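You operate a simulated robot arm through the tools that you are given. There is no shell and no other tool.

You are at the controls of a simulated robot arm. One attempt, no reset.

TASK
Vent the valve tester at the screw named on the card.
Fine: slacken it a quarter turn with the tee spanner of the same number, pump till water shows, tighten it; the spanner goes back in its holder each time.

Only the result counts: the job must be done as asked and must still hold three seconds after the hand-in. Knocking over, shifting, dropping, spilling or breaking anything else fails it.

THE ROBOT
A 7-joint arm with a two-finger gripper, fixed in place. Base frame: the origin is at the foot of the arm, x ahead of it, y to its left, z up; the work surface is at about z = 0.85. Units: m, rad, N and s.
With the tool pointing down near the work surface it reaches from about 0.34 to 0.72 m from the base axis. Its first joint turns from -1.152 to 1.152 rad. Payload 2.45 kg.
Tool frame: the origin (TCP) lies between the finger pads and is the grasp point; the fingertips stand 0.026 m ahead of it; z points along the fingers, y is the line along which they close. The gripper opens to 0.096 m. The gripper's body begins 0.069 m behind the TCP.
Orientation is told as [roll, pitch, yaw] about the base's x, y, z axes, in that order, counted from this pose: with the fingers straight down and closing along the base's y, the tool's x points along the base's -x, its y along +y and its z along -z.

THE INTERFACE
- The arm moves only by the tool jog_arm. Its arguments are lists of equal length, an entry for each row: "turn": the turn, a rotation vector about the tool's x, y, z in rad, a list of three; "slide": the shift along the tool's x, y, z in m, a list of three; "grip": the closure, from 0 (fully open) to 1 (shut). In form: {"turn": [[rx, ry, rz], ...], "slide": [[tx, ty, tz], ...], "grip": [grip, ...]}. A call has 1 to 20 rows; each row is the pose to reach, as a shift and turn from the pose commanded when the call began, along the tool's axes at that moment. Rows are played at 5 a second. More than 0.05 m and 0.15 rad between two rows, or a gripper value outside its range, and nothing of the call is played. A pose out of reach is approached as far as the arm can. The call stops where the force on the tool passes 40 N (or 10 N more than at its start, if that is more) or the arm is blocked; 0.2 s more then pass. Each finger halts on what it meets, pressing with about 38 N; the grip force reading is that of the motor and also rises with nothing between the fingers. The clock runs only during rows and for 0.2 s after the last one: add rows that repeat a pose to give the fingers time. It gives the time, the measured TCP pose, the force on the tool (base axes), the opening and the grip force at its end, in the units of the frame above (readings bear some noise), with the torque about the TCP (base axes, N m) and any sound that the robot's microphone picked up.
- Cameras (640 x 400 px; columns grow to the right, rows downward): "scene" is fixed at [0.1418, -0.3806, 1.4201]; the picture's right is [0.93, -0.36, 0.00], its down [-0.22, -0.57, -0.79] and it looks along [0.29, 0.74, -0.61] (base axes); focal length 326 px, centre (320, 200). "wrist" rides on the gripper at [0.082, 0.003, -0.098] in the tool frame; the picture's right is [-0.04, 1.00, 0.00], its down [-0.73, -0.03, -0.68] and it looks along [-0.68, -0.03, 0.73] (tool axes); focal length 256 px, centre (320, 200). There is no depth. A picture from a camera that has moved, and an enlarged one, comes with that camera's place and axes in the base frame and with its lens.
- capture(camera): a new picture of that camera. It takes no simulated time.
- inspect(camera, box): a new picture of the part [left, top, right, bottom] of that camera's present view, enlarged. It takes no simulated time.
- sign_off(): hands the job in; it is judged then, once.

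Places have to be worked out from the pictures, the camera data and where the tool is seen. Open the gripper and draw the arm clear of the work before you hand the job in, unless the task says otherwise.

The tools are called after "Request:" as a command line: name --argument value ..., lists and objects as JSON in quotes. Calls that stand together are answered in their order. jog_arm: Moves the arm, as the interface text tells. Its arguments: {"type":"object","properties":{"turn":{"type":"array","items":{"type":"array","items":{"type":"number"}}},"slide":{"type":"array","items":{"type":"array","items":{"type":"number"}}},"grip":{"type":"array","items":{"type":"number"}}},"required":["turn","slide","grip"]} The other tools are called the same way: capture (camera) takes a picture; inspect (camera, box) takes an enlarged picture of a part of a camera's view; sign_off () hands the job in.

At the start:

```text
time_s: 0.0
tcp_pos: [0.3877, -0.0022, 1.2165]
tool_rot: [0.0, -0.001, 0.0]
contact_force: [0.0, -0.7, -1.0]
torque: [-0.04, 0.02, 0.02]
width: 0.0961
finger_force: 0.0
```

scene: 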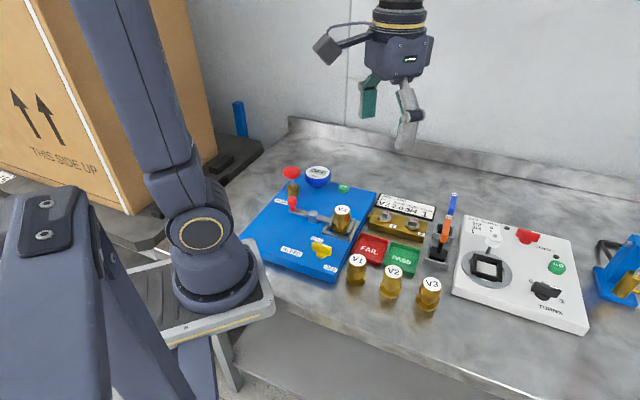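
wrist: 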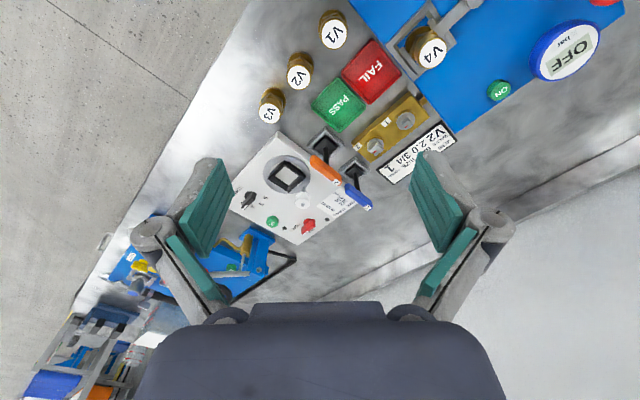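

I start by looking closely at the card, the tester and the spanners.

Request:
inspect --camera "scene" --box '[360, 180, 480, 255]'

Request:
inspect --camera "scene" --box '[240, 155, 400, 255]'

Request:
inspect --camera "scene" --box '[240, 200, 400, 300]'

Request:
inspect --camera "scene" --box '[420, 190, 640, 330]'

Request:
inspect --camera "wrist" --box '[330, 60, 490, 200]'

Request:
inspect --camera "wrist" --box '[220, 110, 400, 250]'

```text
5.33 times, centred on (420, 218) of scene
camera zoom: at [0.1418, -0.3806, 1.4201], right [0.93, -0.36, 0.0], down [-0.22, -0.57, -0.79], along [0.29, 0.74, -0.61], focal length 1741 px, centre (-213, 107)
```

zoom: 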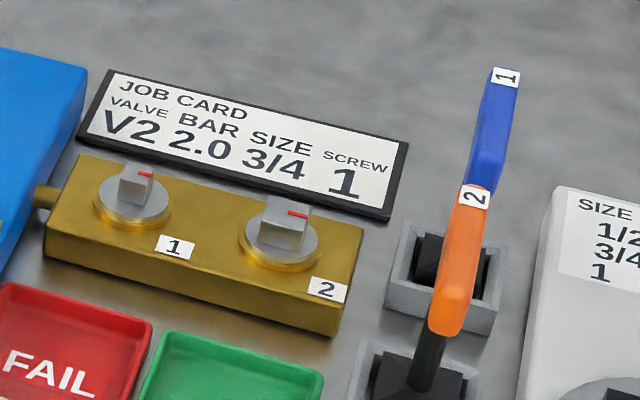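

```text
4.00 times, centred on (320, 205) of scene
camera zoom: at [0.1418, -0.3806, 1.4201], right [0.93, -0.36, 0.0], down [-0.22, -0.57, -0.79], along [0.29, 0.74, -0.61], focal length 1306 px, centre (320, 180)
```

zoom: 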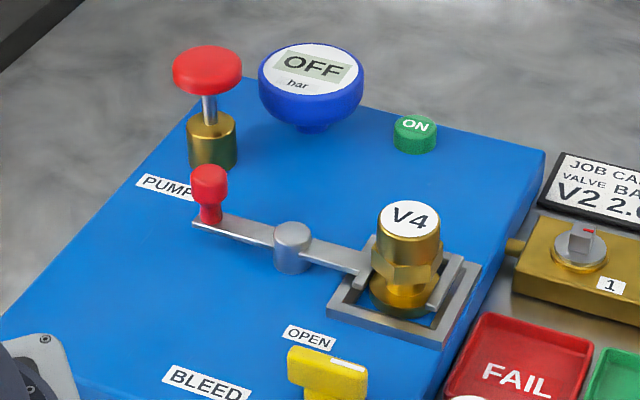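

```text
4.00 times, centred on (320, 250) of scene
camera zoom: at [0.1418, -0.3806, 1.4201], right [0.93, -0.36, 0.0], down [-0.22, -0.57, -0.79], along [0.29, 0.74, -0.61], focal length 1306 px, centre (320, 0)
```

zoom: 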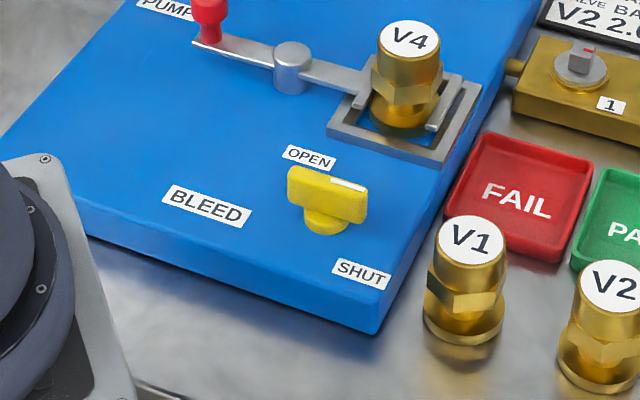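

```text
2.86 times, centred on (530, 260) of scene
camera zoom: at [0.1418, -0.3806, 1.4201], right [0.93, -0.36, 0.0], down [-0.22, -0.57, -0.79], along [0.29, 0.74, -0.61], focal length 932 px, centre (-280, 29)
```

zoom: 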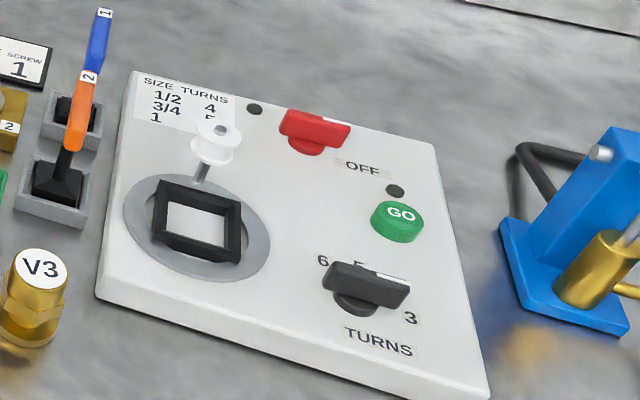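

```text
2.86 times, centred on (410, 130) of wrist
camera zoom: at [0.3072, 0.0015, 1.3138], right [0.04, 1.0, 0.0], down [0.73, -0.03, 0.68], along [0.68, -0.03, -0.73], focal length 731 px, centre (63, 400)
```

zoom: 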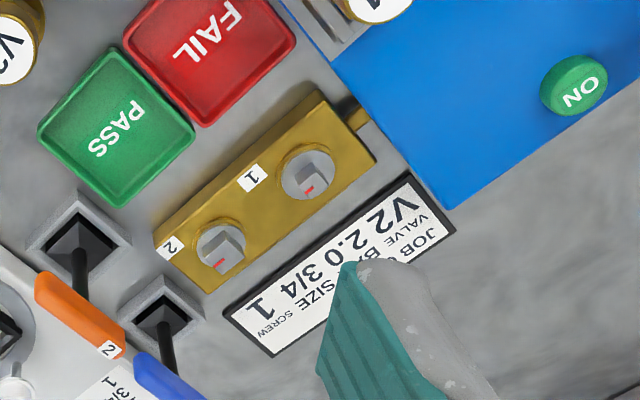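

```text
2.86 times, centred on (310, 180) of wrist
camera zoom: at [0.3072, 0.0015, 1.3138], right [0.04, 1.0, 0.0], down [0.73, -0.03, 0.68], along [0.68, -0.03, -0.73], focal length 731 px, centre (349, 257)
```

zoom: 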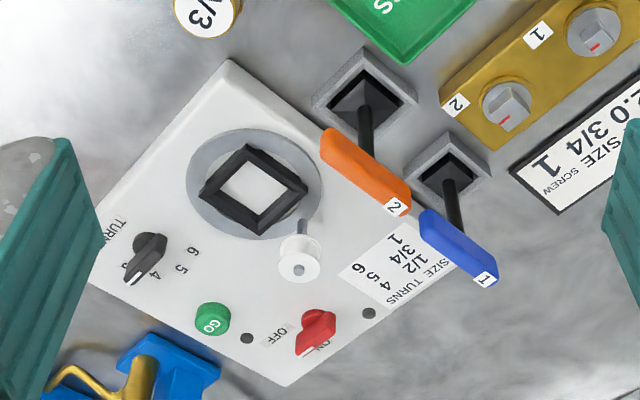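

The card says screw 1, so the blue spanner (1) and the screw in the brass block nearest the tester are the ones; I estimate the screw at (0.52, 0.14, 0.90) and the blue handle at (0.64, 0.06, 0.95). I move for a closer look at the block and tester.

Request:
jog_arm --turn '[[0, 0, 0], [0, 0, 0], [0, 0, 0], [0, 0, 0]]' --slide '[[0.004, 0.03, 0.028], [0.008, 0.06, 0.056], [0.012, 0.09, 0.085], [0.018, 0.12, 0.115]]' --grip '[0, 0, 0, 0]'

Request:
capture --camera "wrist"

Request:
inspect --camera "wrist" --box '[220, 60, 420, 190]'

```text
time_s: 1.0
tcp_pos: [0.3708, 0.118, 1.0977]
tool_rot: [0.0, 0.0, -0.001]
contact_force: [0.2, -0.1, 0.6]
torque: [-0.01, 0.0, -0.03]
width: 0.0959
finger_force: 0.0
```

```text
taken
camera wrist: at [0.2887, 0.121, 1.1957], right [0.04, 1.0, 0.0], down [0.73, -0.03, 0.68], along [0.68, -0.03, -0.73], focal length 256 px, centre (320, 200)
```

wrist: 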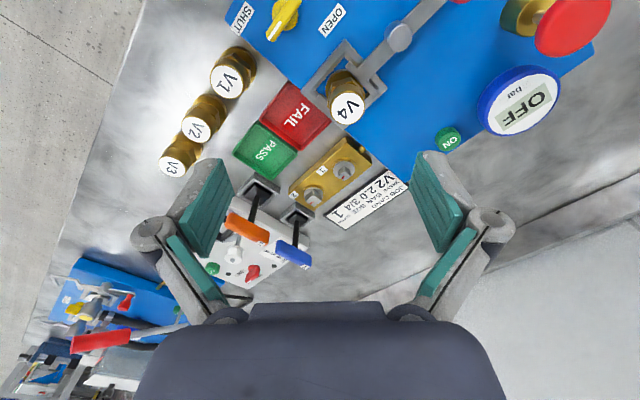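

```text
3.08 times, centred on (320, 125) of wrist
camera zoom: at [0.2887, 0.121, 1.1957], right [0.04, 1.0, 0.0], down [0.73, -0.03, 0.68], along [0.68, -0.03, -0.73], focal length 788 px, centre (320, 431)
```

zoom: 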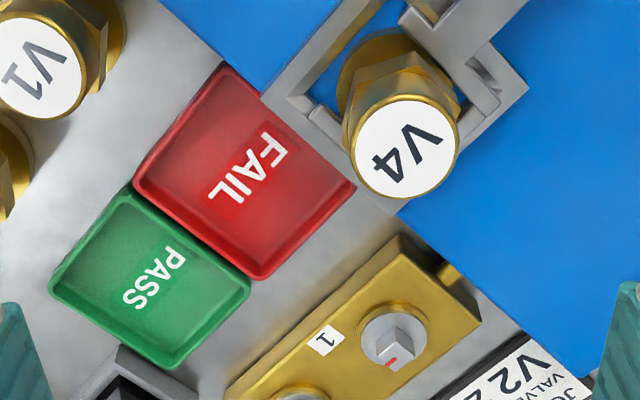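

Next I zoom on the bleed handle, the screws and the spanner holders.

Request:
inspect --camera "wrist" --box '[230, 0, 370, 80]'

Request:
inspect --camera "wrist" --box '[280, 130, 380, 210]'

Request:
inspect --camera "wrist" --box '[220, 170, 330, 270]'

Request:
inspect --camera "scene" --box '[295, 220, 345, 275]'

Request:
inspect --camera "scene" --box '[420, 180, 470, 270]'

Request:
inspect --camera "scene" --box '[365, 200, 435, 245]'

```text
4.57 times, centred on (300, 40) of wrist
camera zoom: at [0.2887, 0.121, 1.1957], right [0.04, 1.0, 0.0], down [0.73, -0.03, 0.68], along [0.68, -0.03, -0.73], focal length 1170 px, centre (411, 931)
```

zoom: 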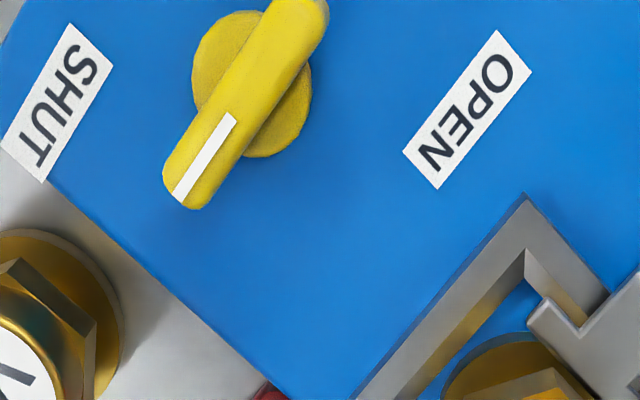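

```text
5.00 times, centred on (330, 170) of wrist
camera zoom: at [0.2887, 0.121, 1.1957], right [0.04, 1.0, 0.0], down [0.73, -0.03, 0.68], along [0.68, -0.03, -0.73], focal length 1280 px, centre (270, 350)
```

zoom: 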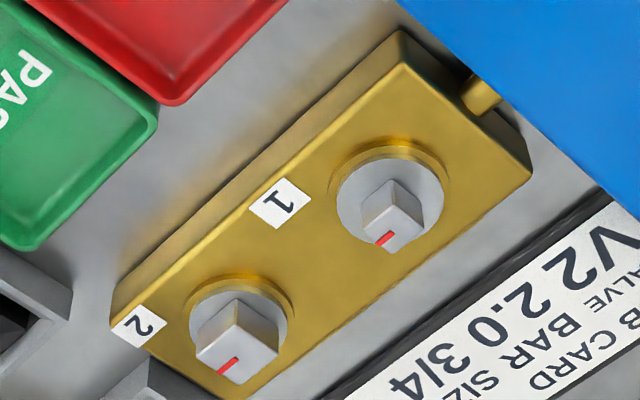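

```text
4.00 times, centred on (275, 220) of wrist
camera zoom: at [0.2887, 0.121, 1.1957], right [0.04, 1.0, 0.0], down [0.73, -0.03, 0.68], along [0.68, -0.03, -0.73], focal length 1024 px, centre (500, 120)
```

zoom: 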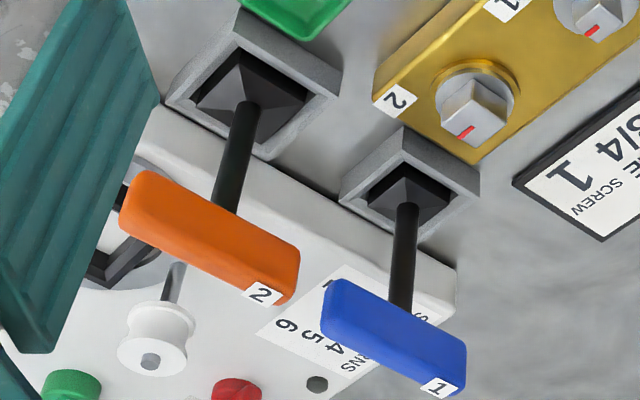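

```text
7.27 times, centred on (320, 248) of scene
camera zoom: at [0.1418, -0.3806, 1.4201], right [0.93, -0.36, 0.0], down [-0.22, -0.57, -0.79], along [0.29, 0.74, -0.61], focal length 2374 px, centre (320, -146)
```

zoom: 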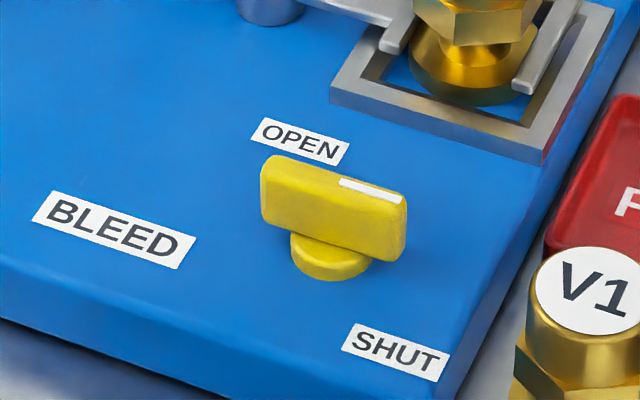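

```text
4.44 times, centred on (445, 225) of scene
camera zoom: at [0.1418, -0.3806, 1.4201], right [0.93, -0.36, 0.0], down [-0.22, -0.57, -0.79], along [0.29, 0.74, -0.61], focal length 1450 px, centre (-236, 89)
```

zoom: 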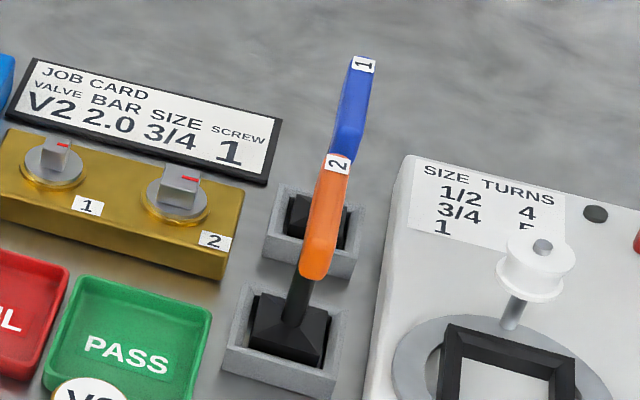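

```text
8.89 times, centred on (400, 222) of scene
camera zoom: at [0.1418, -0.3806, 1.4201], right [0.93, -0.36, 0.0], down [-0.22, -0.57, -0.79], along [0.29, 0.74, -0.61], focal length 2901 px, centre (-391, 0)
```

zoom: 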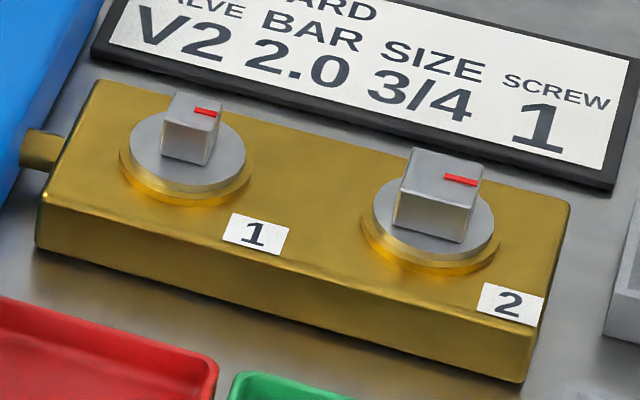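

The bleed handle looks about midway to SHUT and needn't be touched for now. I turn the gripper to line up with the block (yaw ≈ 48°) and look at the screw heads from nearer.

Request:
jog_arm --turn '[[0, 0, -0.14], [0, 0, -0.28], [0, 0, -0.42], [0, 0, -0.56], [0, 0, -0.7], [0, 0, -0.84], [0, 0, -0.84]]' --slide '[[-0.015, -0.007, 0.01], [-0.03, -0.014, 0.02], [-0.045, -0.021, 0.035], [-0.06, -0.028, 0.05], [-0.075, -0.035, 0.06], [-0.09, -0.043, 0.07], [-0.09, -0.043, 0.07]]' --grip '[0, 0, 0, 0, 0, 0, 0]'

Request:
capture --camera "wrist"

Request:
inspect --camera "wrist" --box '[250, 120, 410, 220]'

Request:
capture --camera "scene"

```text
time_s: 2.6
tcp_pos: [0.4592, 0.0738, 1.0323]
tool_rot: [0.0, 0.001, 0.841]
contact_force: [0.7, -0.7, -0.1]
torque: [-0.01, 0.01, 0.01]
width: 0.096
finger_force: 0.0
```

```text
taken
camera wrist: at [0.4025, 0.0152, 1.1291], right [-0.72, 0.7, 0.0], down [0.51, 0.53, 0.68], along [0.47, 0.49, -0.73], focal length 256 px, centre (320, 200)
```

wrist: 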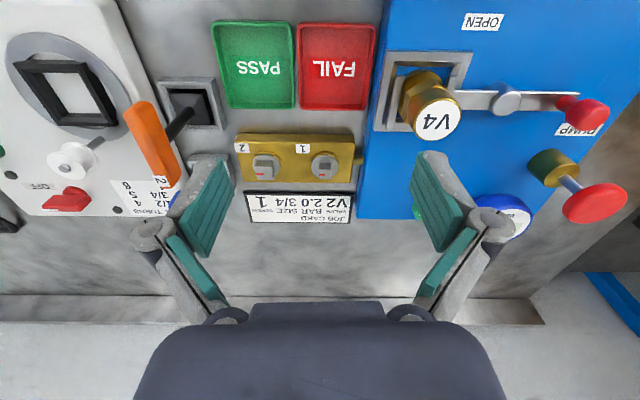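

```text
4.00 times, centred on (330, 170) of wrist
camera zoom: at [0.4025, 0.0152, 1.1291], right [-0.72, 0.7, 0.0], down [0.51, 0.53, 0.68], along [0.47, 0.49, -0.73], focal length 1024 px, centre (280, 320)
```

zoom: 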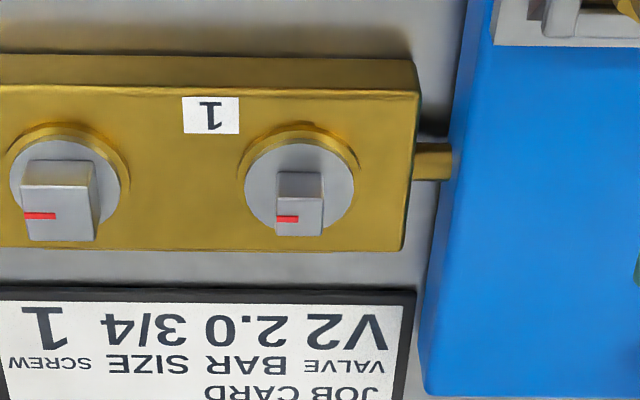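

```text
taken
```

scene: 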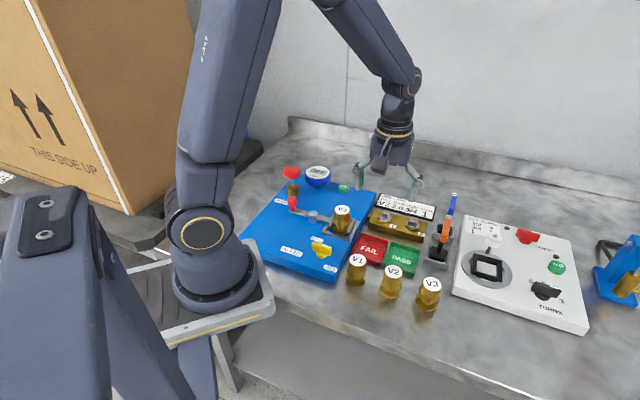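

Screw 1's head is a 12 mm square, aligned with the block, red tick to the right as seen along the block. I now go above the blue spanner to measure it.

Request:
jog_arm --turn '[[0, 0, 0], [0, 0, 0], [0, 0, 0], [0, 0, 0], [0, 0, 0], [0, 0, 0]]' --slide '[[0, 0, -0.045], [-0.027, -0.036, -0.05], [-0.054, -0.072, -0.05], [-0.081, -0.108, -0.05], [-0.1088, -0.1442, -0.04], [-0.1088, -0.1442, -0.03]]' --grip '[0, 0, 0, 0, 0, 0]'

Request:
capture --camera "wrist"

Request:
inspect --camera "wrist" --box '[240, 60, 400, 180]'

Request:
inspect --camera "scene" --box '[380, 130, 500, 280]'

```text
time_s: 4.0
tcp_pos: [0.6424, 0.058, 1.0608]
tool_rot: [0.001, 0.002, 0.839]
contact_force: [0.0, -0.3, 0.1]
torque: [0.01, 0.01, -0.02]
width: 0.0958
finger_force: 0.0
```

```text
taken
camera wrist: at [0.5861, -0.0004, 1.1589], right [-0.72, 0.7, 0.0], down [0.51, 0.53, 0.68], along [0.47, 0.49, -0.74], focal length 256 px, centre (320, 200)
```

wrist: 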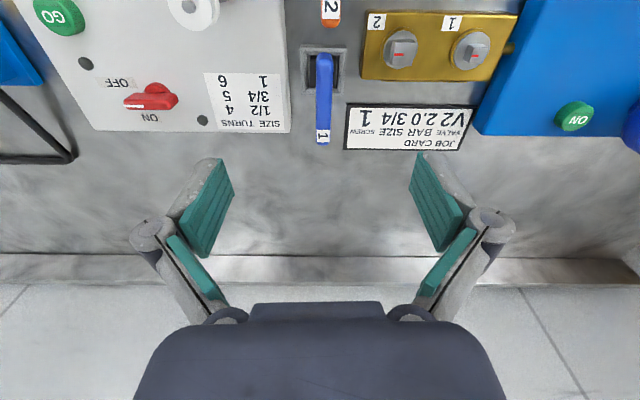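

```text
3.33 times, centred on (320, 120) of wrist
camera zoom: at [0.5861, -0.0004, 1.1589], right [-0.72, 0.7, 0.0], down [0.51, 0.53, 0.68], along [0.47, 0.49, -0.74], focal length 853 px, centre (320, 467)
```

zoom: 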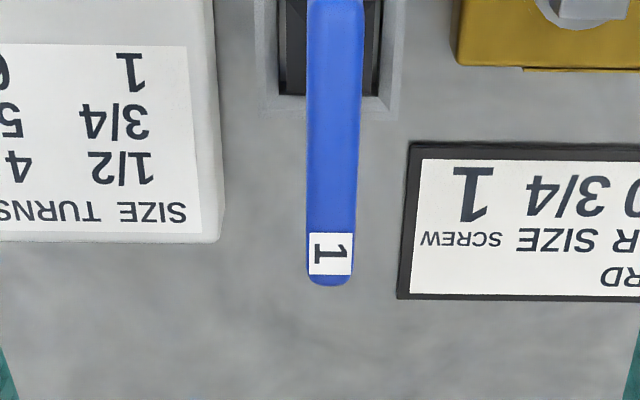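

```text
2.67 times, centred on (440, 205) of scene
camera zoom: at [0.1418, -0.3806, 1.4201], right [0.93, -0.36, 0.0], down [-0.22, -0.57, -0.79], along [0.29, 0.74, -0.61], focal length 870 px, centre (0, 187)
```

zoom: 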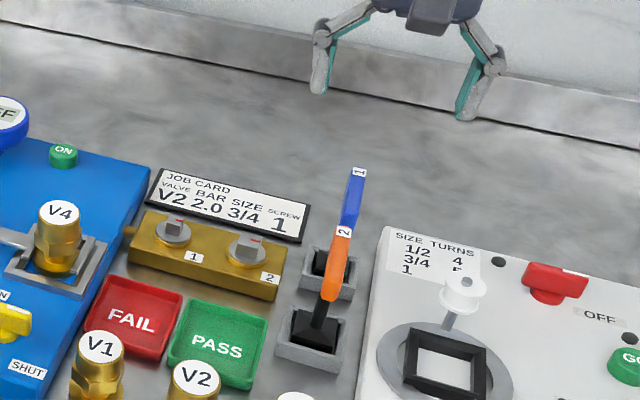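

The handle lies almost under the tool at about (0.641, 0.060), yaw ≈ 0.795, top at z ≈ 0.96. I correct yaw and offset, half close the fingers and go down to just above it.

Request:
jog_arm --turn '[[0, 0, 0.044], [0, 0, 0.044], [0, 0, 0.044], [0, 0, 0.044]]' --slide '[[-0.001, 0.0028, 0], [-0.001, 0.0028, 0.03], [-0.001, 0.0028, 0.06], [-0.001, 0.0028, 0.06]]' --grip '[0.2, 0.4, 0.5, 0.5]'

Request:
capture --camera "wrist"

Request:
inspect --camera "scene" --box '[390, 130, 510, 260]'

```text
time_s: 5.0
tcp_pos: [0.6387, 0.0633, 0.9998]
tool_rot: [0.0, 0.001, 0.795]
contact_force: [-0.1, 0.7, -0.2]
torque: [0.02, -0.03, 0.0]
width: 0.0481
finger_force: 0.2
```

```text
taken
camera wrist: at [0.5806, 0.0071, 1.0985], right [-0.69, 0.73, 0.0], down [0.53, 0.5, 0.68], along [0.49, 0.47, -0.73], focal length 256 px, centre (320, 200)
```

wrist: 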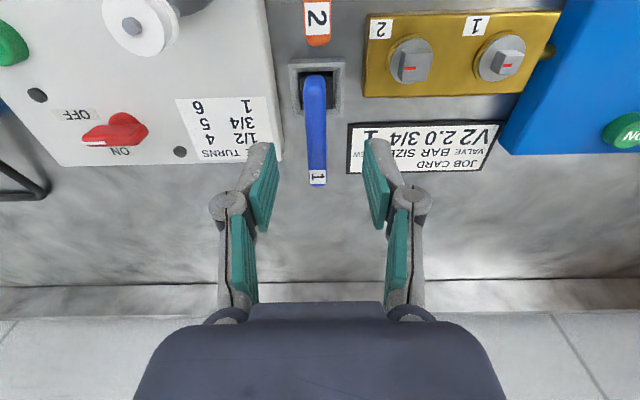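

```text
3.08 times, centred on (450, 195) of scene
camera zoom: at [0.1418, -0.3806, 1.4201], right [0.93, -0.36, 0.0], down [-0.22, -0.57, -0.79], along [0.29, 0.74, -0.61], focal length 1004 px, centre (-80, 215)
```

zoom: 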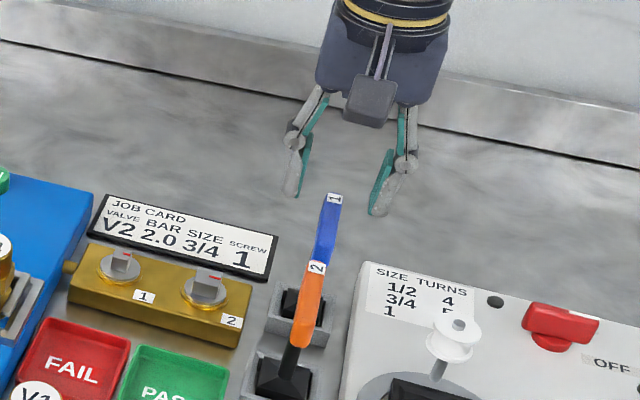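

The handle centre again comes out at (0.641, 0.061), about 3 mm to the tool's −y side. I correct, descend to TCP z ≈ 0.95 and close.

Request:
jog_arm --turn '[[0, 0, 0.01], [0, 0, 0.01], [0, 0, 0.01], [0, 0, 0.01]]' --slide '[[0, -0.0032, 0.0], [0, -0.0032, 0.025], [0, -0.0032, 0.05], [0, -0.0032, 0.05]]' --grip '[0.5, 0.5, 0.5, 0.5]'

Request:
capture --camera "wrist"

Request:
inspect --camera "scene" --box '[390, 150, 500, 260]'

```text
time_s: 6.0
tcp_pos: [0.6423, 0.0599, 0.949]
tool_rot: [0.0, 0.001, 0.785]
contact_force: [-0.5, 0.2, 0.0]
torque: [0.01, -0.03, 0.03]
width: 0.0482
finger_force: 0.0
```

```text
taken
camera wrist: at [0.5827, 0.0046, 1.0469], right [-0.68, 0.73, 0.0], down [0.54, 0.5, 0.68], along [0.5, 0.46, -0.73], focal length 256 px, centre (320, 200)
```

wrist: 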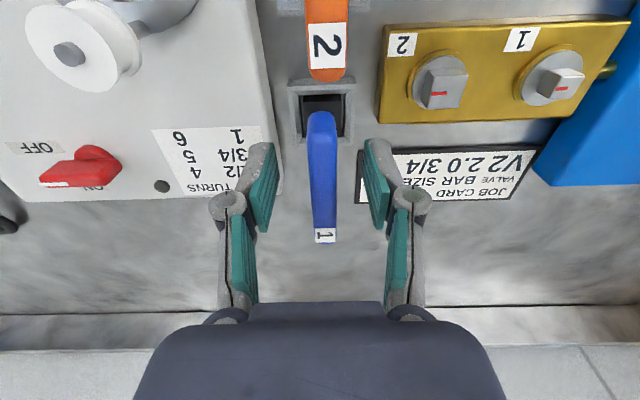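

```text
3.64 times, centred on (445, 205) of scene
camera zoom: at [0.1418, -0.3806, 1.4201], right [0.93, -0.36, 0.0], down [-0.22, -0.57, -0.79], along [0.29, 0.74, -0.61], focal length 1187 px, centre (-134, 182)
```

zoom: 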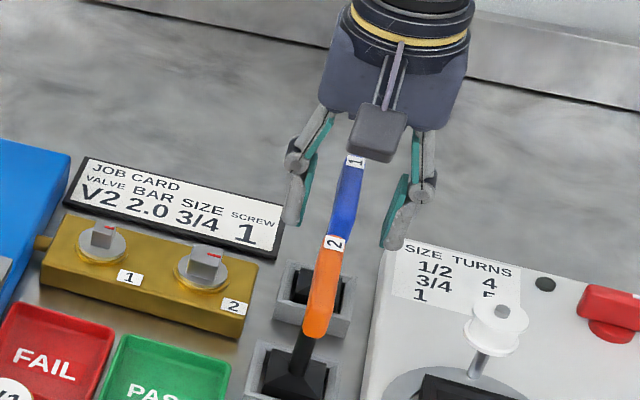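

The handle sits nicely between the pads and parallel to them (yaw ≈ 0.78). I make a 1 mm correction and close.

Request:
jog_arm --turn '[[0, 0, 0.003], [0, 0, 0.003], [0, 0, 0.003], [0, 0, 0.003], [0, 0, 0.003]]' --slide '[[-0.0015, 0.001, 0.0], [-0.0015, 0.001, 0.0], [-0.0015, 0.001, 0.0], [-0.0015, 0.001, 0.0], [-0.0015, 0.001, 0.0]]' --grip '[0.5, 0.75, 1, 1, 1]'

Request:
capture --camera "wrist"

Request:
inspect --camera "scene" --box '[390, 150, 500, 260]'

```text
time_s: 7.2
tcp_pos: [0.643, 0.0617, 0.9503]
tool_rot: [0.0, 0.001, 0.783]
contact_force: [0.2, 1.6, -0.1]
torque: [0.02, -0.02, 0.03]
width: 0.0118
finger_force: 38.2
```

```text
taken
camera wrist: at [0.5829, 0.0064, 1.0475], right [-0.68, 0.74, 0.0], down [0.54, 0.5, 0.68], along [0.5, 0.46, -0.73], focal length 256 px, centre (320, 200)
```

wrist: 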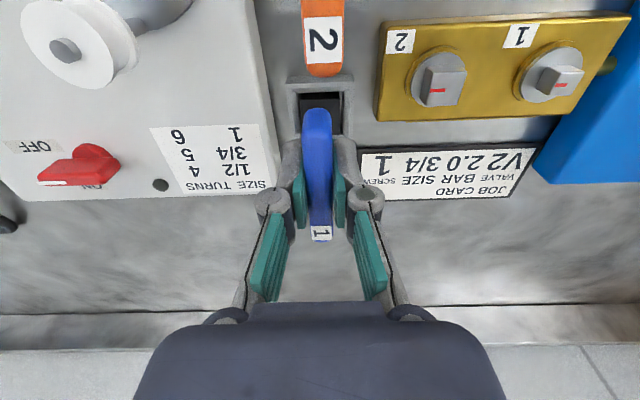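

```text
3.64 times, centred on (445, 205) of scene
camera zoom: at [0.1418, -0.3806, 1.4201], right [0.93, -0.36, 0.0], down [-0.22, -0.57, -0.79], along [0.29, 0.74, -0.61], focal length 1187 px, centre (-134, 182)
```

zoom: 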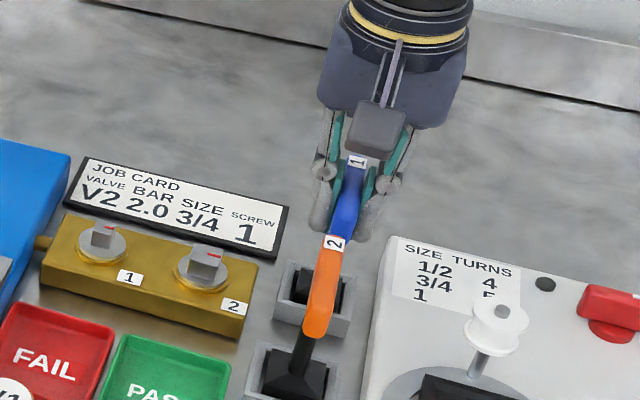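

Gripped (opening 11.8 mm). I lift straight up 0.10 m and look at the spanner.

Request:
jog_arm --turn '[[0, 0, 0], [0, 0, 0], [0, 0, 0], [0, 0, 0], [0, 0, 0], [0, 0, 0]]' --slide '[[0, 0, -0.01], [0, 0, -0.025], [0, 0, -0.045], [0, 0, -0.07], [0, 0, -0.1], [0, 0, -0.1]]' --grip '[1, 1, 1, 1, 1, 1]'

Request:
capture --camera "wrist"

Request:
inspect --camera "scene" --box '[390, 110, 510, 260]'

```text
time_s: 8.6
tcp_pos: [0.639, 0.0628, 1.0495]
tool_rot: [0.001, 0.001, 0.783]
contact_force: [0.1, 0.6, -1.9]
torque: [-0.01, -0.03, -0.01]
width: 0.0118
finger_force: 38.4
```

```text
taken
camera wrist: at [0.5795, 0.007, 1.1468], right [-0.68, 0.74, 0.0], down [0.54, 0.5, 0.68], along [0.5, 0.46, -0.73], focal length 256 px, centre (320, 200)
```

wrist: 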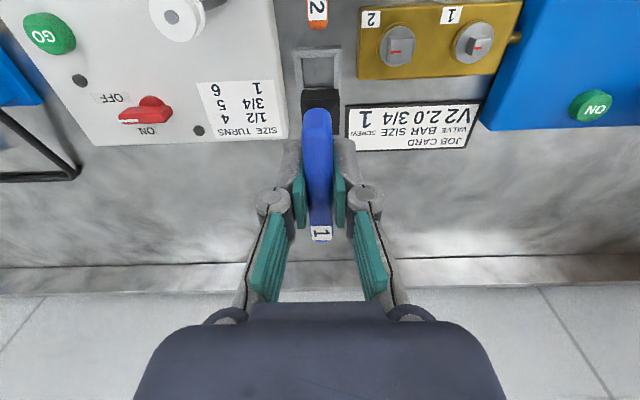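

```text
2.67 times, centred on (450, 185) of scene
camera zoom: at [0.1419, -0.3806, 1.4201], right [0.93, -0.36, 0.0], down [-0.22, -0.57, -0.79], along [0.29, 0.74, -0.61], focal length 870 px, centre (-27, 240)
```

zoom: 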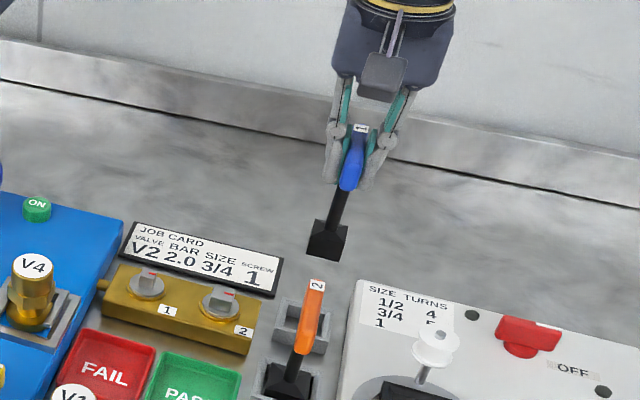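

The spanner is held upright and its square socket shows below. I zoom in to find the socket's offset from the tool axis.

Request:
inspect --camera "wrist" --box '[280, 70, 360, 130]'

Request:
inspect --camera "scene" --box '[490, 140, 540, 180]'

Request:
inspect --camera "scene" --box '[500, 140, 540, 260]'

Request:
inspect --camera "scene" --box '[495, 150, 535, 215]'

```text
6.67 times, centred on (320, 100) of wrist
camera zoom: at [0.5795, 0.007, 1.1468], right [-0.68, 0.74, 0.0], down [0.54, 0.5, 0.68], along [0.5, 0.46, -0.73], focal length 1707 px, centre (320, 867)
```

zoom: 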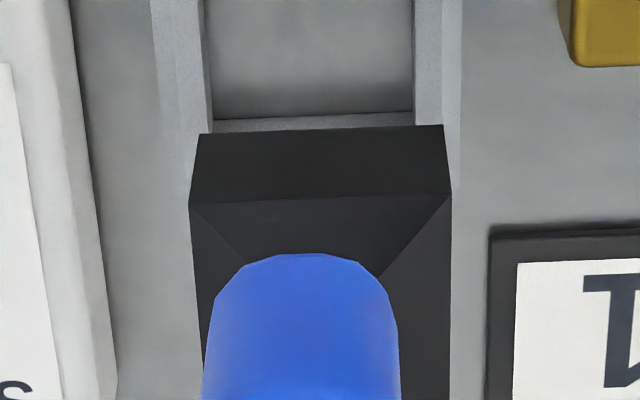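

```text
10.00 times, centred on (515, 160) of scene
camera zoom: at [0.1419, -0.3806, 1.4201], right [0.93, -0.36, 0.0], down [-0.22, -0.57, -0.79], along [0.29, 0.74, -0.61], focal length 3264 px, centre (-1630, 600)
```

zoom: 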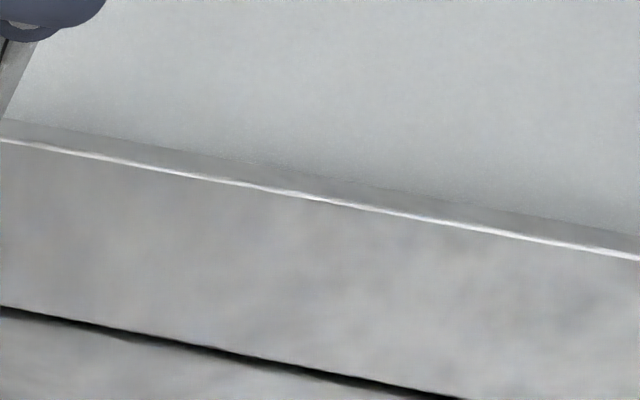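

```text
3.33 times, centred on (520, 200) of scene
camera zoom: at [0.1419, -0.3806, 1.4201], right [0.93, -0.36, 0.0], down [-0.22, -0.57, -0.79], along [0.29, 0.74, -0.61], focal length 1088 px, centre (-347, 200)
```

zoom: 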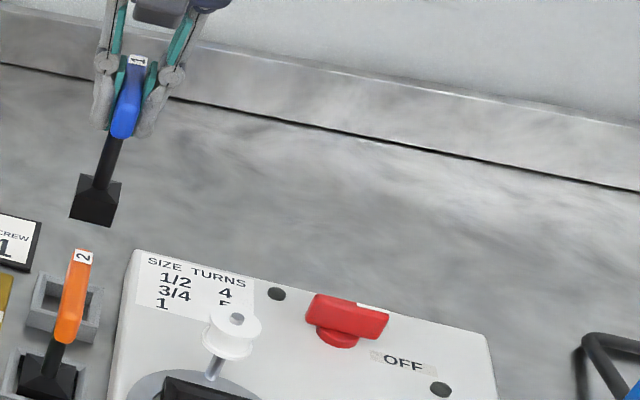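

```text
6.15 times, centred on (515, 182) of scene
camera zoom: at [0.1419, -0.3806, 1.4201], right [0.93, -0.36, 0.0], down [-0.22, -0.57, -0.79], along [0.29, 0.74, -0.61], focal length 2008 px, centre (-880, 308)
```

zoom: 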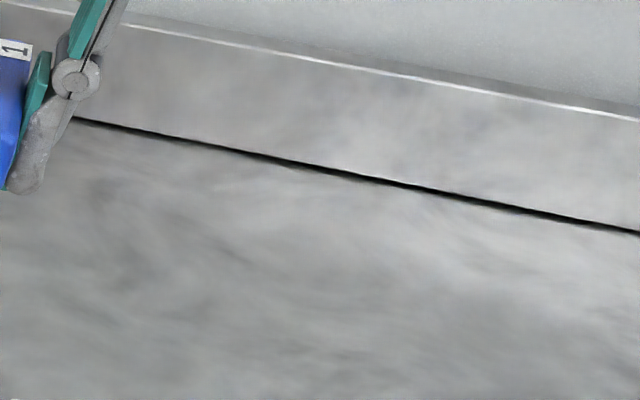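

The socket is centred laterally and about 2 mm beyond the tool axis. I carry it over screw 1 (≈0.520, 0.144) with the bottom about 3 cm above the head, to compare both in the pictures.

Request:
jog_arm --turn '[[0, 0, 0], [0, 0, 0], [0, 0, 0], [0, 0, 0], [0, 0, 0], [0, 0, 0]]' --slide '[[0.006, 0.03, 0], [0.012, 0.06, 0], [0.018, 0.09, 0], [0.024, 0.12, 0], [0.0272, 0.1428, 0.01], [0.0272, 0.1428, 0.02]]' --grip '[1, 1, 1, 1, 1, 1]'

Request:
capture --camera "wrist"

Request:
inspect --camera "wrist" --box '[270, 60, 370, 130]'

Request:
inspect --camera "scene" --box '[355, 150, 435, 240]'

```text
time_s: 10.0
tcp_pos: [0.5227, 0.1452, 1.0312]
tool_rot: [0.0, -0.001, 0.785]
contact_force: [0.1, -0.6, -3.2]
torque: [-0.02, -0.01, 0.0]
width: 0.0119
finger_force: 37.8
```

```text
taken
camera wrist: at [0.4628, 0.0893, 1.1278], right [-0.68, 0.74, 0.0], down [0.54, 0.5, 0.68], along [0.5, 0.46, -0.73], focal length 256 px, centre (320, 200)
```

wrist: 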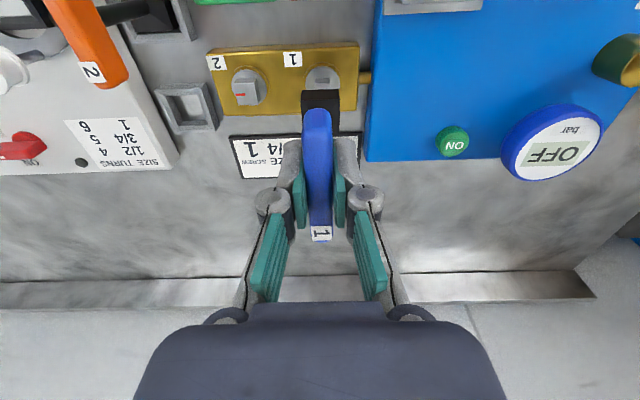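

```text
5.71 times, centred on (320, 95) of wrist
camera zoom: at [0.4628, 0.0893, 1.1278], right [-0.68, 0.74, 0.0], down [0.54, 0.5, 0.68], along [0.5, 0.46, -0.73], focal length 1463 px, centre (320, 800)
```

zoom: 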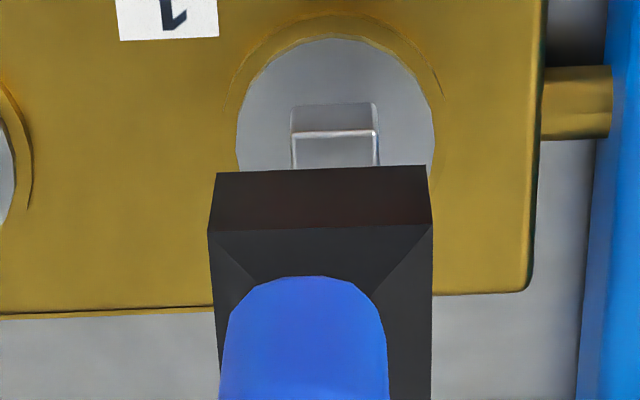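

```text
4.44 times, centred on (395, 195) of scene
camera zoom: at [0.1419, -0.3806, 1.4201], right [0.93, -0.36, 0.0], down [-0.22, -0.57, -0.79], along [0.29, 0.74, -0.61], focal length 1450 px, centre (-13, 222)
```

zoom: 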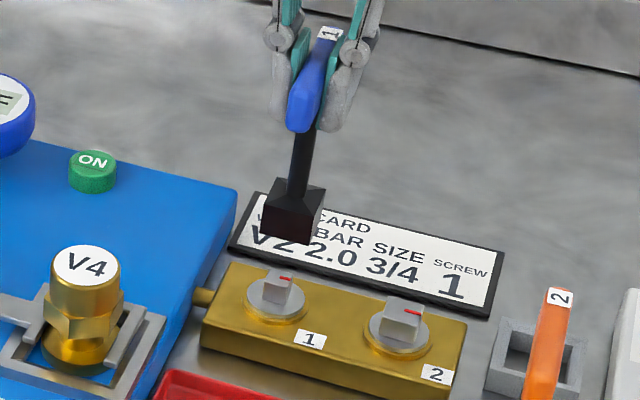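

Both are in view: the socket is ~2 mm off laterally from the screw head. I zoom the scene camera to fix the other direction.

Request:
inspect --camera "scene" --box '[400, 185, 440, 210]'

Request:
inspect --camera "scene" --box '[405, 205, 445, 230]'

Request:
inspect --camera "scene" --box '[395, 180, 459, 220]'

Request:
inspect --camera "scene" --box '[395, 200, 443, 230]'

```text
16.00 times, centred on (420, 198) of scene
camera zoom: at [0.1419, -0.3806, 1.4201], right [0.93, -0.36, 0.0], down [-0.22, -0.57, -0.79], along [0.29, 0.74, -0.61], focal length 5222 px, centre (-1280, 240)
```

zoom: 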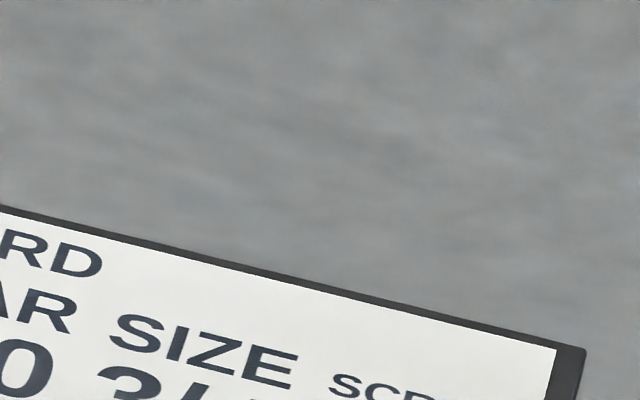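

```text
16.00 times, centred on (425, 218) of scene
camera zoom: at [0.1419, -0.3806, 1.4201], right [0.93, -0.36, 0.0], down [-0.22, -0.57, -0.79], along [0.29, 0.74, -0.61], focal length 5222 px, centre (-1360, -80)
```

zoom: 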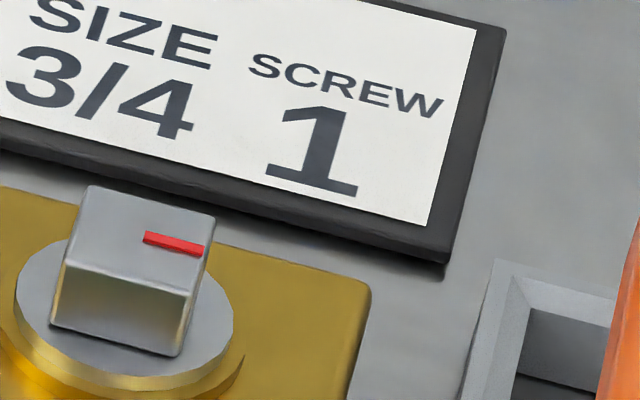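

```text
10.00 times, centred on (427, 200) of scene
camera zoom: at [0.1419, -0.3806, 1.4201], right [0.93, -0.36, 0.0], down [-0.22, -0.57, -0.79], along [0.29, 0.74, -0.61], focal length 3264 px, centre (-750, 200)
```

zoom: 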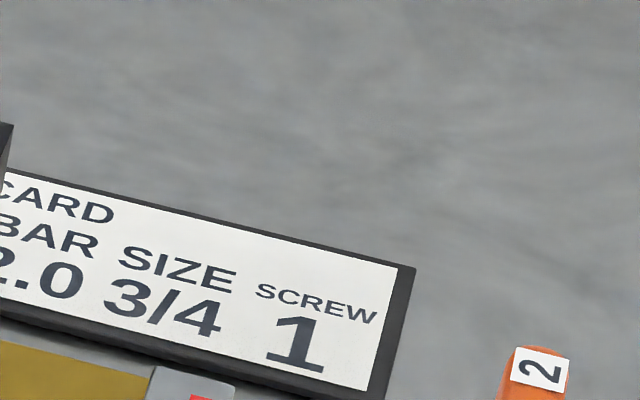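

```text
13.33 times, centred on (419, 215) of scene
camera zoom: at [0.1419, -0.3806, 1.4201], right [0.93, -0.36, 0.0], down [-0.22, -0.57, -0.79], along [0.29, 0.74, -0.61], focal length 4352 px, centre (-1000, 0)
```

zoom: 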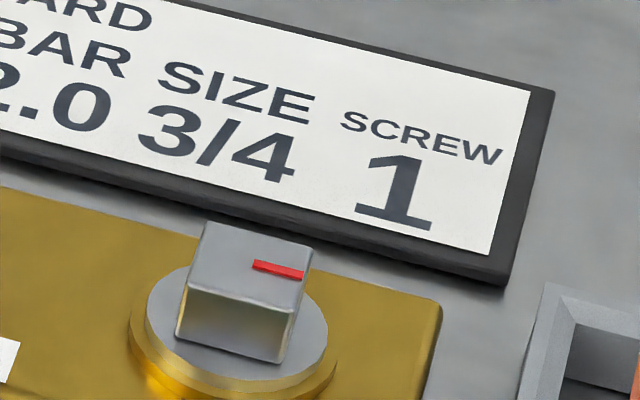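

Those boxes hit screw 2; the socket is at about (389,197) and screw 1 at (386,215) in the scene picture.

Request:
inspect --camera "scene" --box '[368, 188, 408, 213]'

Request:
inspect --camera "scene" --box '[366, 203, 406, 228]'

```text
16.00 times, centred on (388, 200) of scene
camera zoom: at [0.1419, -0.3806, 1.4201], right [0.93, -0.36, 0.0], down [-0.22, -0.57, -0.79], along [0.29, 0.74, -0.61], focal length 5222 px, centre (-768, 192)
```

zoom: 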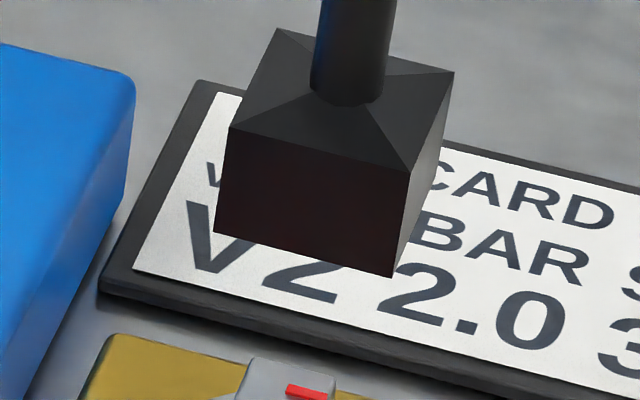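

```text
16.00 times, centred on (386, 216) of scene
camera zoom: at [0.1419, -0.3806, 1.4201], right [0.93, -0.36, 0.0], down [-0.22, -0.57, -0.79], along [0.29, 0.74, -0.61], focal length 5222 px, centre (-736, -48)
```

zoom: 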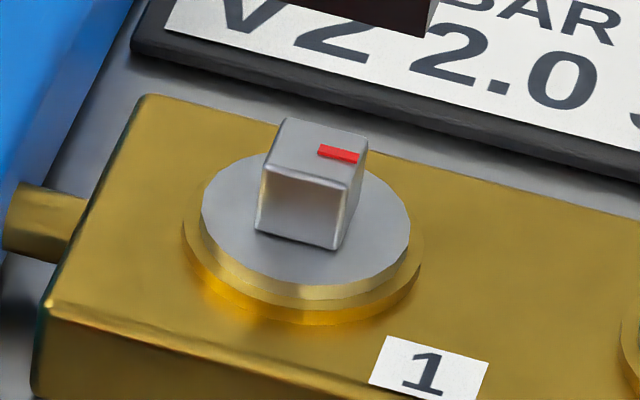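

From both cameras: socket bottom z ≈ 0.9335 (0.098 below TCP), head top ≈ 0.8925, flange ≈ 0.878, and the socket must move ≈(0, +4 mm) with aligned yaw. To stay well within the wrist range I rotate the hand −90° first (square drive), then I'll loosen by turning +90°.

Request:
jog_arm --turn '[[0, 0, 0.143], [0, 0, 0.286], [0, 0, 0.429], [0, 0, 0.572], [0, 0, 0.715], [0, 0, 0.858], [0, 0, 1.001], [0, 0, 1.144], [0, 0, 1.287], [0, 0, 1.43], [0, 0, 1.5708], [0, 0, 1.5708], [0, 0, 1.5708]]' --slide '[[-0.0004, 0.0003, 0], [-0.0008, 0.0006, 0], [-0.0012, 0.0009, 0], [-0.0016, 0.0012, 0], [-0.002, 0.0015, 0], [-0.0024, 0.0018, 0], [-0.0028, 0.0021, 0], [-0.0032, 0.0024, 0], [-0.0036, 0.0027, 0], [-0.004, 0.003, 0], [-0.0045, 0.0034, 0], [-0.0045, 0.0034, 0], [-0.0045, 0.0034, 0]]' --grip '[1, 1, 1, 1, 1, 1, 1, 1, 1, 1, 1, 1, 1]'

Request:
capture --camera "wrist"

Request:
inspect --camera "wrist" --box '[270, 60, 370, 130]'

Request:
inspect --camera "scene" --box '[368, 188, 408, 213]'

Request:
capture --camera "scene"

```text
time_s: 12.8
tcp_pos: [0.5225, 0.15, 1.0309]
tool_rot: [0.0, -0.001, -0.79]
contact_force: [0.0, 0.0, 1.3]
torque: [-0.01, 0.03, 0.01]
width: 0.0003
finger_force: 27.9
```

```text
taken
camera wrist: at [0.4674, 0.2095, 1.1284], right [0.74, 0.68, 0.0], down [0.5, -0.54, 0.68], along [0.46, -0.5, -0.73], focal length 256 px, centre (320, 200)
```

wrist: 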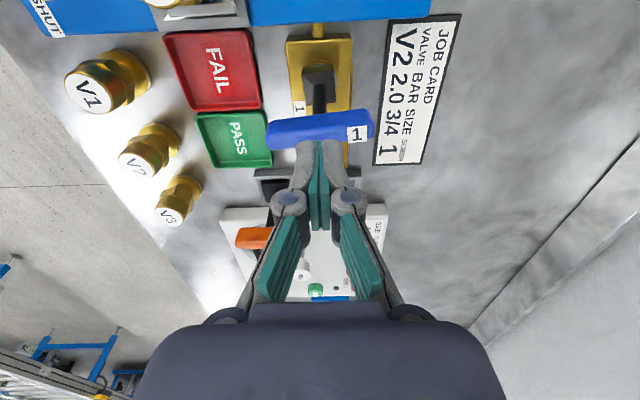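

```text
5.71 times, centred on (320, 95) of wrist
camera zoom: at [0.4674, 0.2095, 1.1284], right [0.74, 0.68, 0.0], down [0.5, -0.54, 0.68], along [0.46, -0.5, -0.73], focal length 1463 px, centre (320, 800)
```

zoom: 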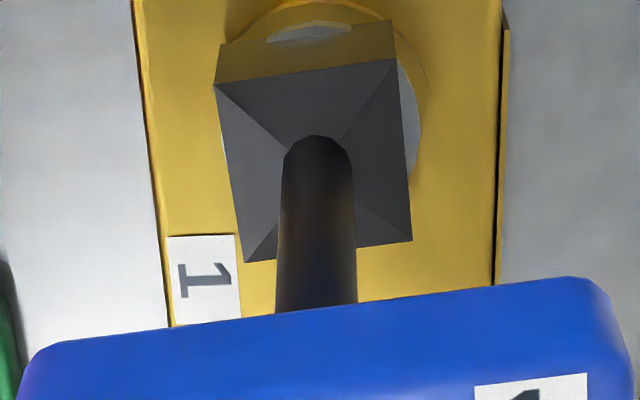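

```text
16.00 times, centred on (388, 200) of scene
camera zoom: at [0.1418, -0.3806, 1.4201], right [0.93, -0.36, 0.0], down [-0.22, -0.57, -0.79], along [0.29, 0.74, -0.61], focal length 5222 px, centre (-768, 192)
```

zoom: 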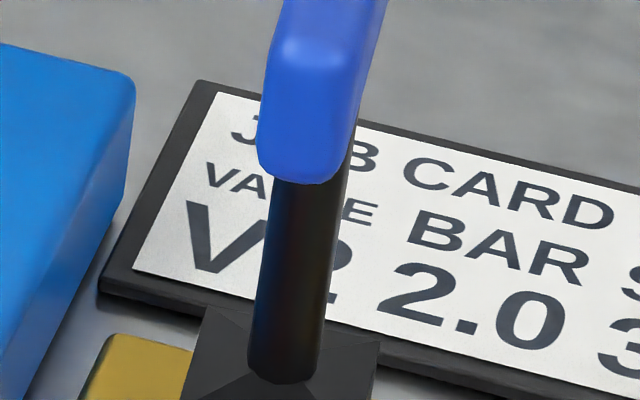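

```text
taken
```

scene: 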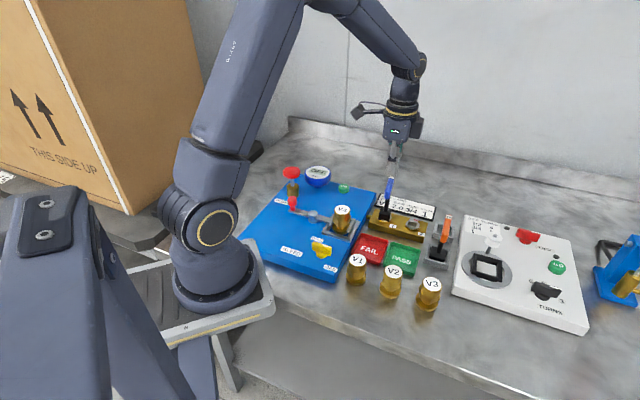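

The spanner has slipped out of the fingers (width ≈ 0) but appears to be standing upright on screw 1, apparently seated. I look closely before doing anything.

Request:
inspect --camera "scene" --box '[360, 165, 424, 240]'

Request:
inspect --camera "scene" --box '[366, 203, 406, 228]'

Request:
inspect --camera "wrist" --box '[290, 50, 350, 110]'

Request:
inspect --camera "scene" --box '[350, 100, 450, 200]'

```text
5.33 times, centred on (392, 202) of scene
camera zoom: at [0.1418, -0.3806, 1.4201], right [0.93, -0.36, 0.0], down [-0.22, -0.57, -0.79], along [0.29, 0.74, -0.61], focal length 1741 px, centre (-64, 187)
```

zoom: 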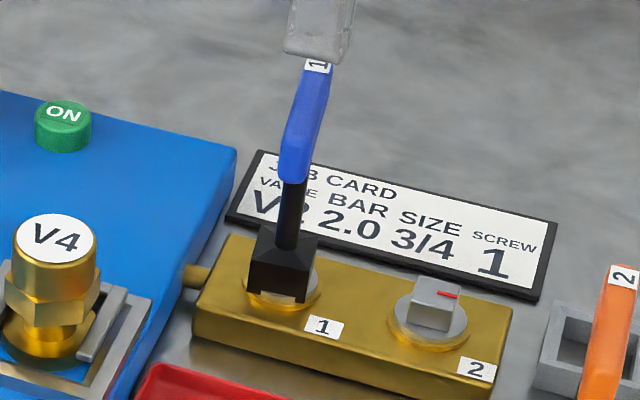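

```text
16.00 times, centred on (386, 216) of scene
camera zoom: at [0.1418, -0.3806, 1.4201], right [0.93, -0.36, 0.0], down [-0.22, -0.57, -0.79], along [0.29, 0.74, -0.61], focal length 5222 px, centre (-736, -48)
```

zoom: 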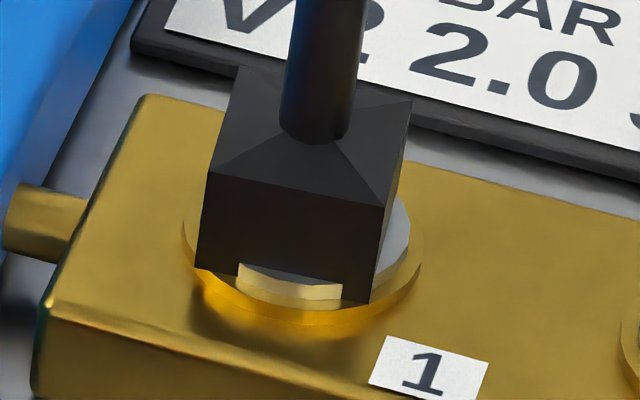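

```text
6.67 times, centred on (320, 80) of wrist
camera zoom: at [0.4674, 0.2095, 1.1284], right [0.74, 0.68, 0.0], down [0.5, -0.54, 0.68], along [0.46, -0.5, -0.73], focal length 1707 px, centre (320, 1000)
```

zoom: 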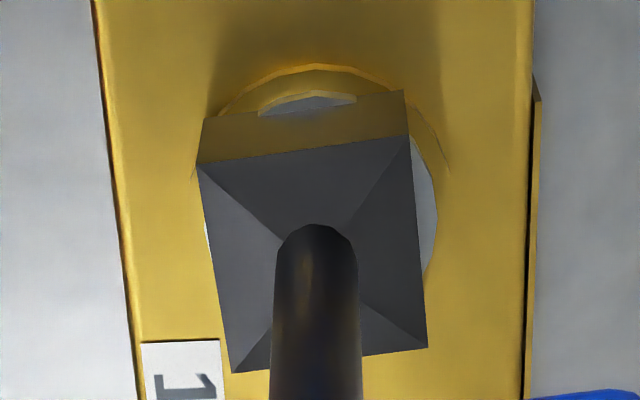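

```text
4.00 times, centred on (400, 150) of scene
camera zoom: at [0.1418, -0.3806, 1.4201], right [0.93, -0.36, 0.0], down [-0.22, -0.57, -0.79], along [0.29, 0.74, -0.61], focal length 1306 px, centre (0, 400)
```

zoom: 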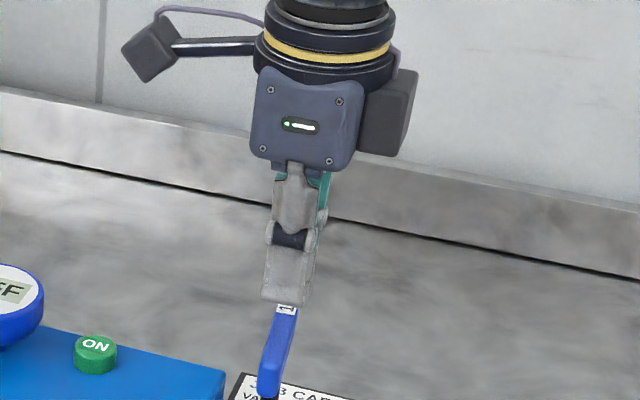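

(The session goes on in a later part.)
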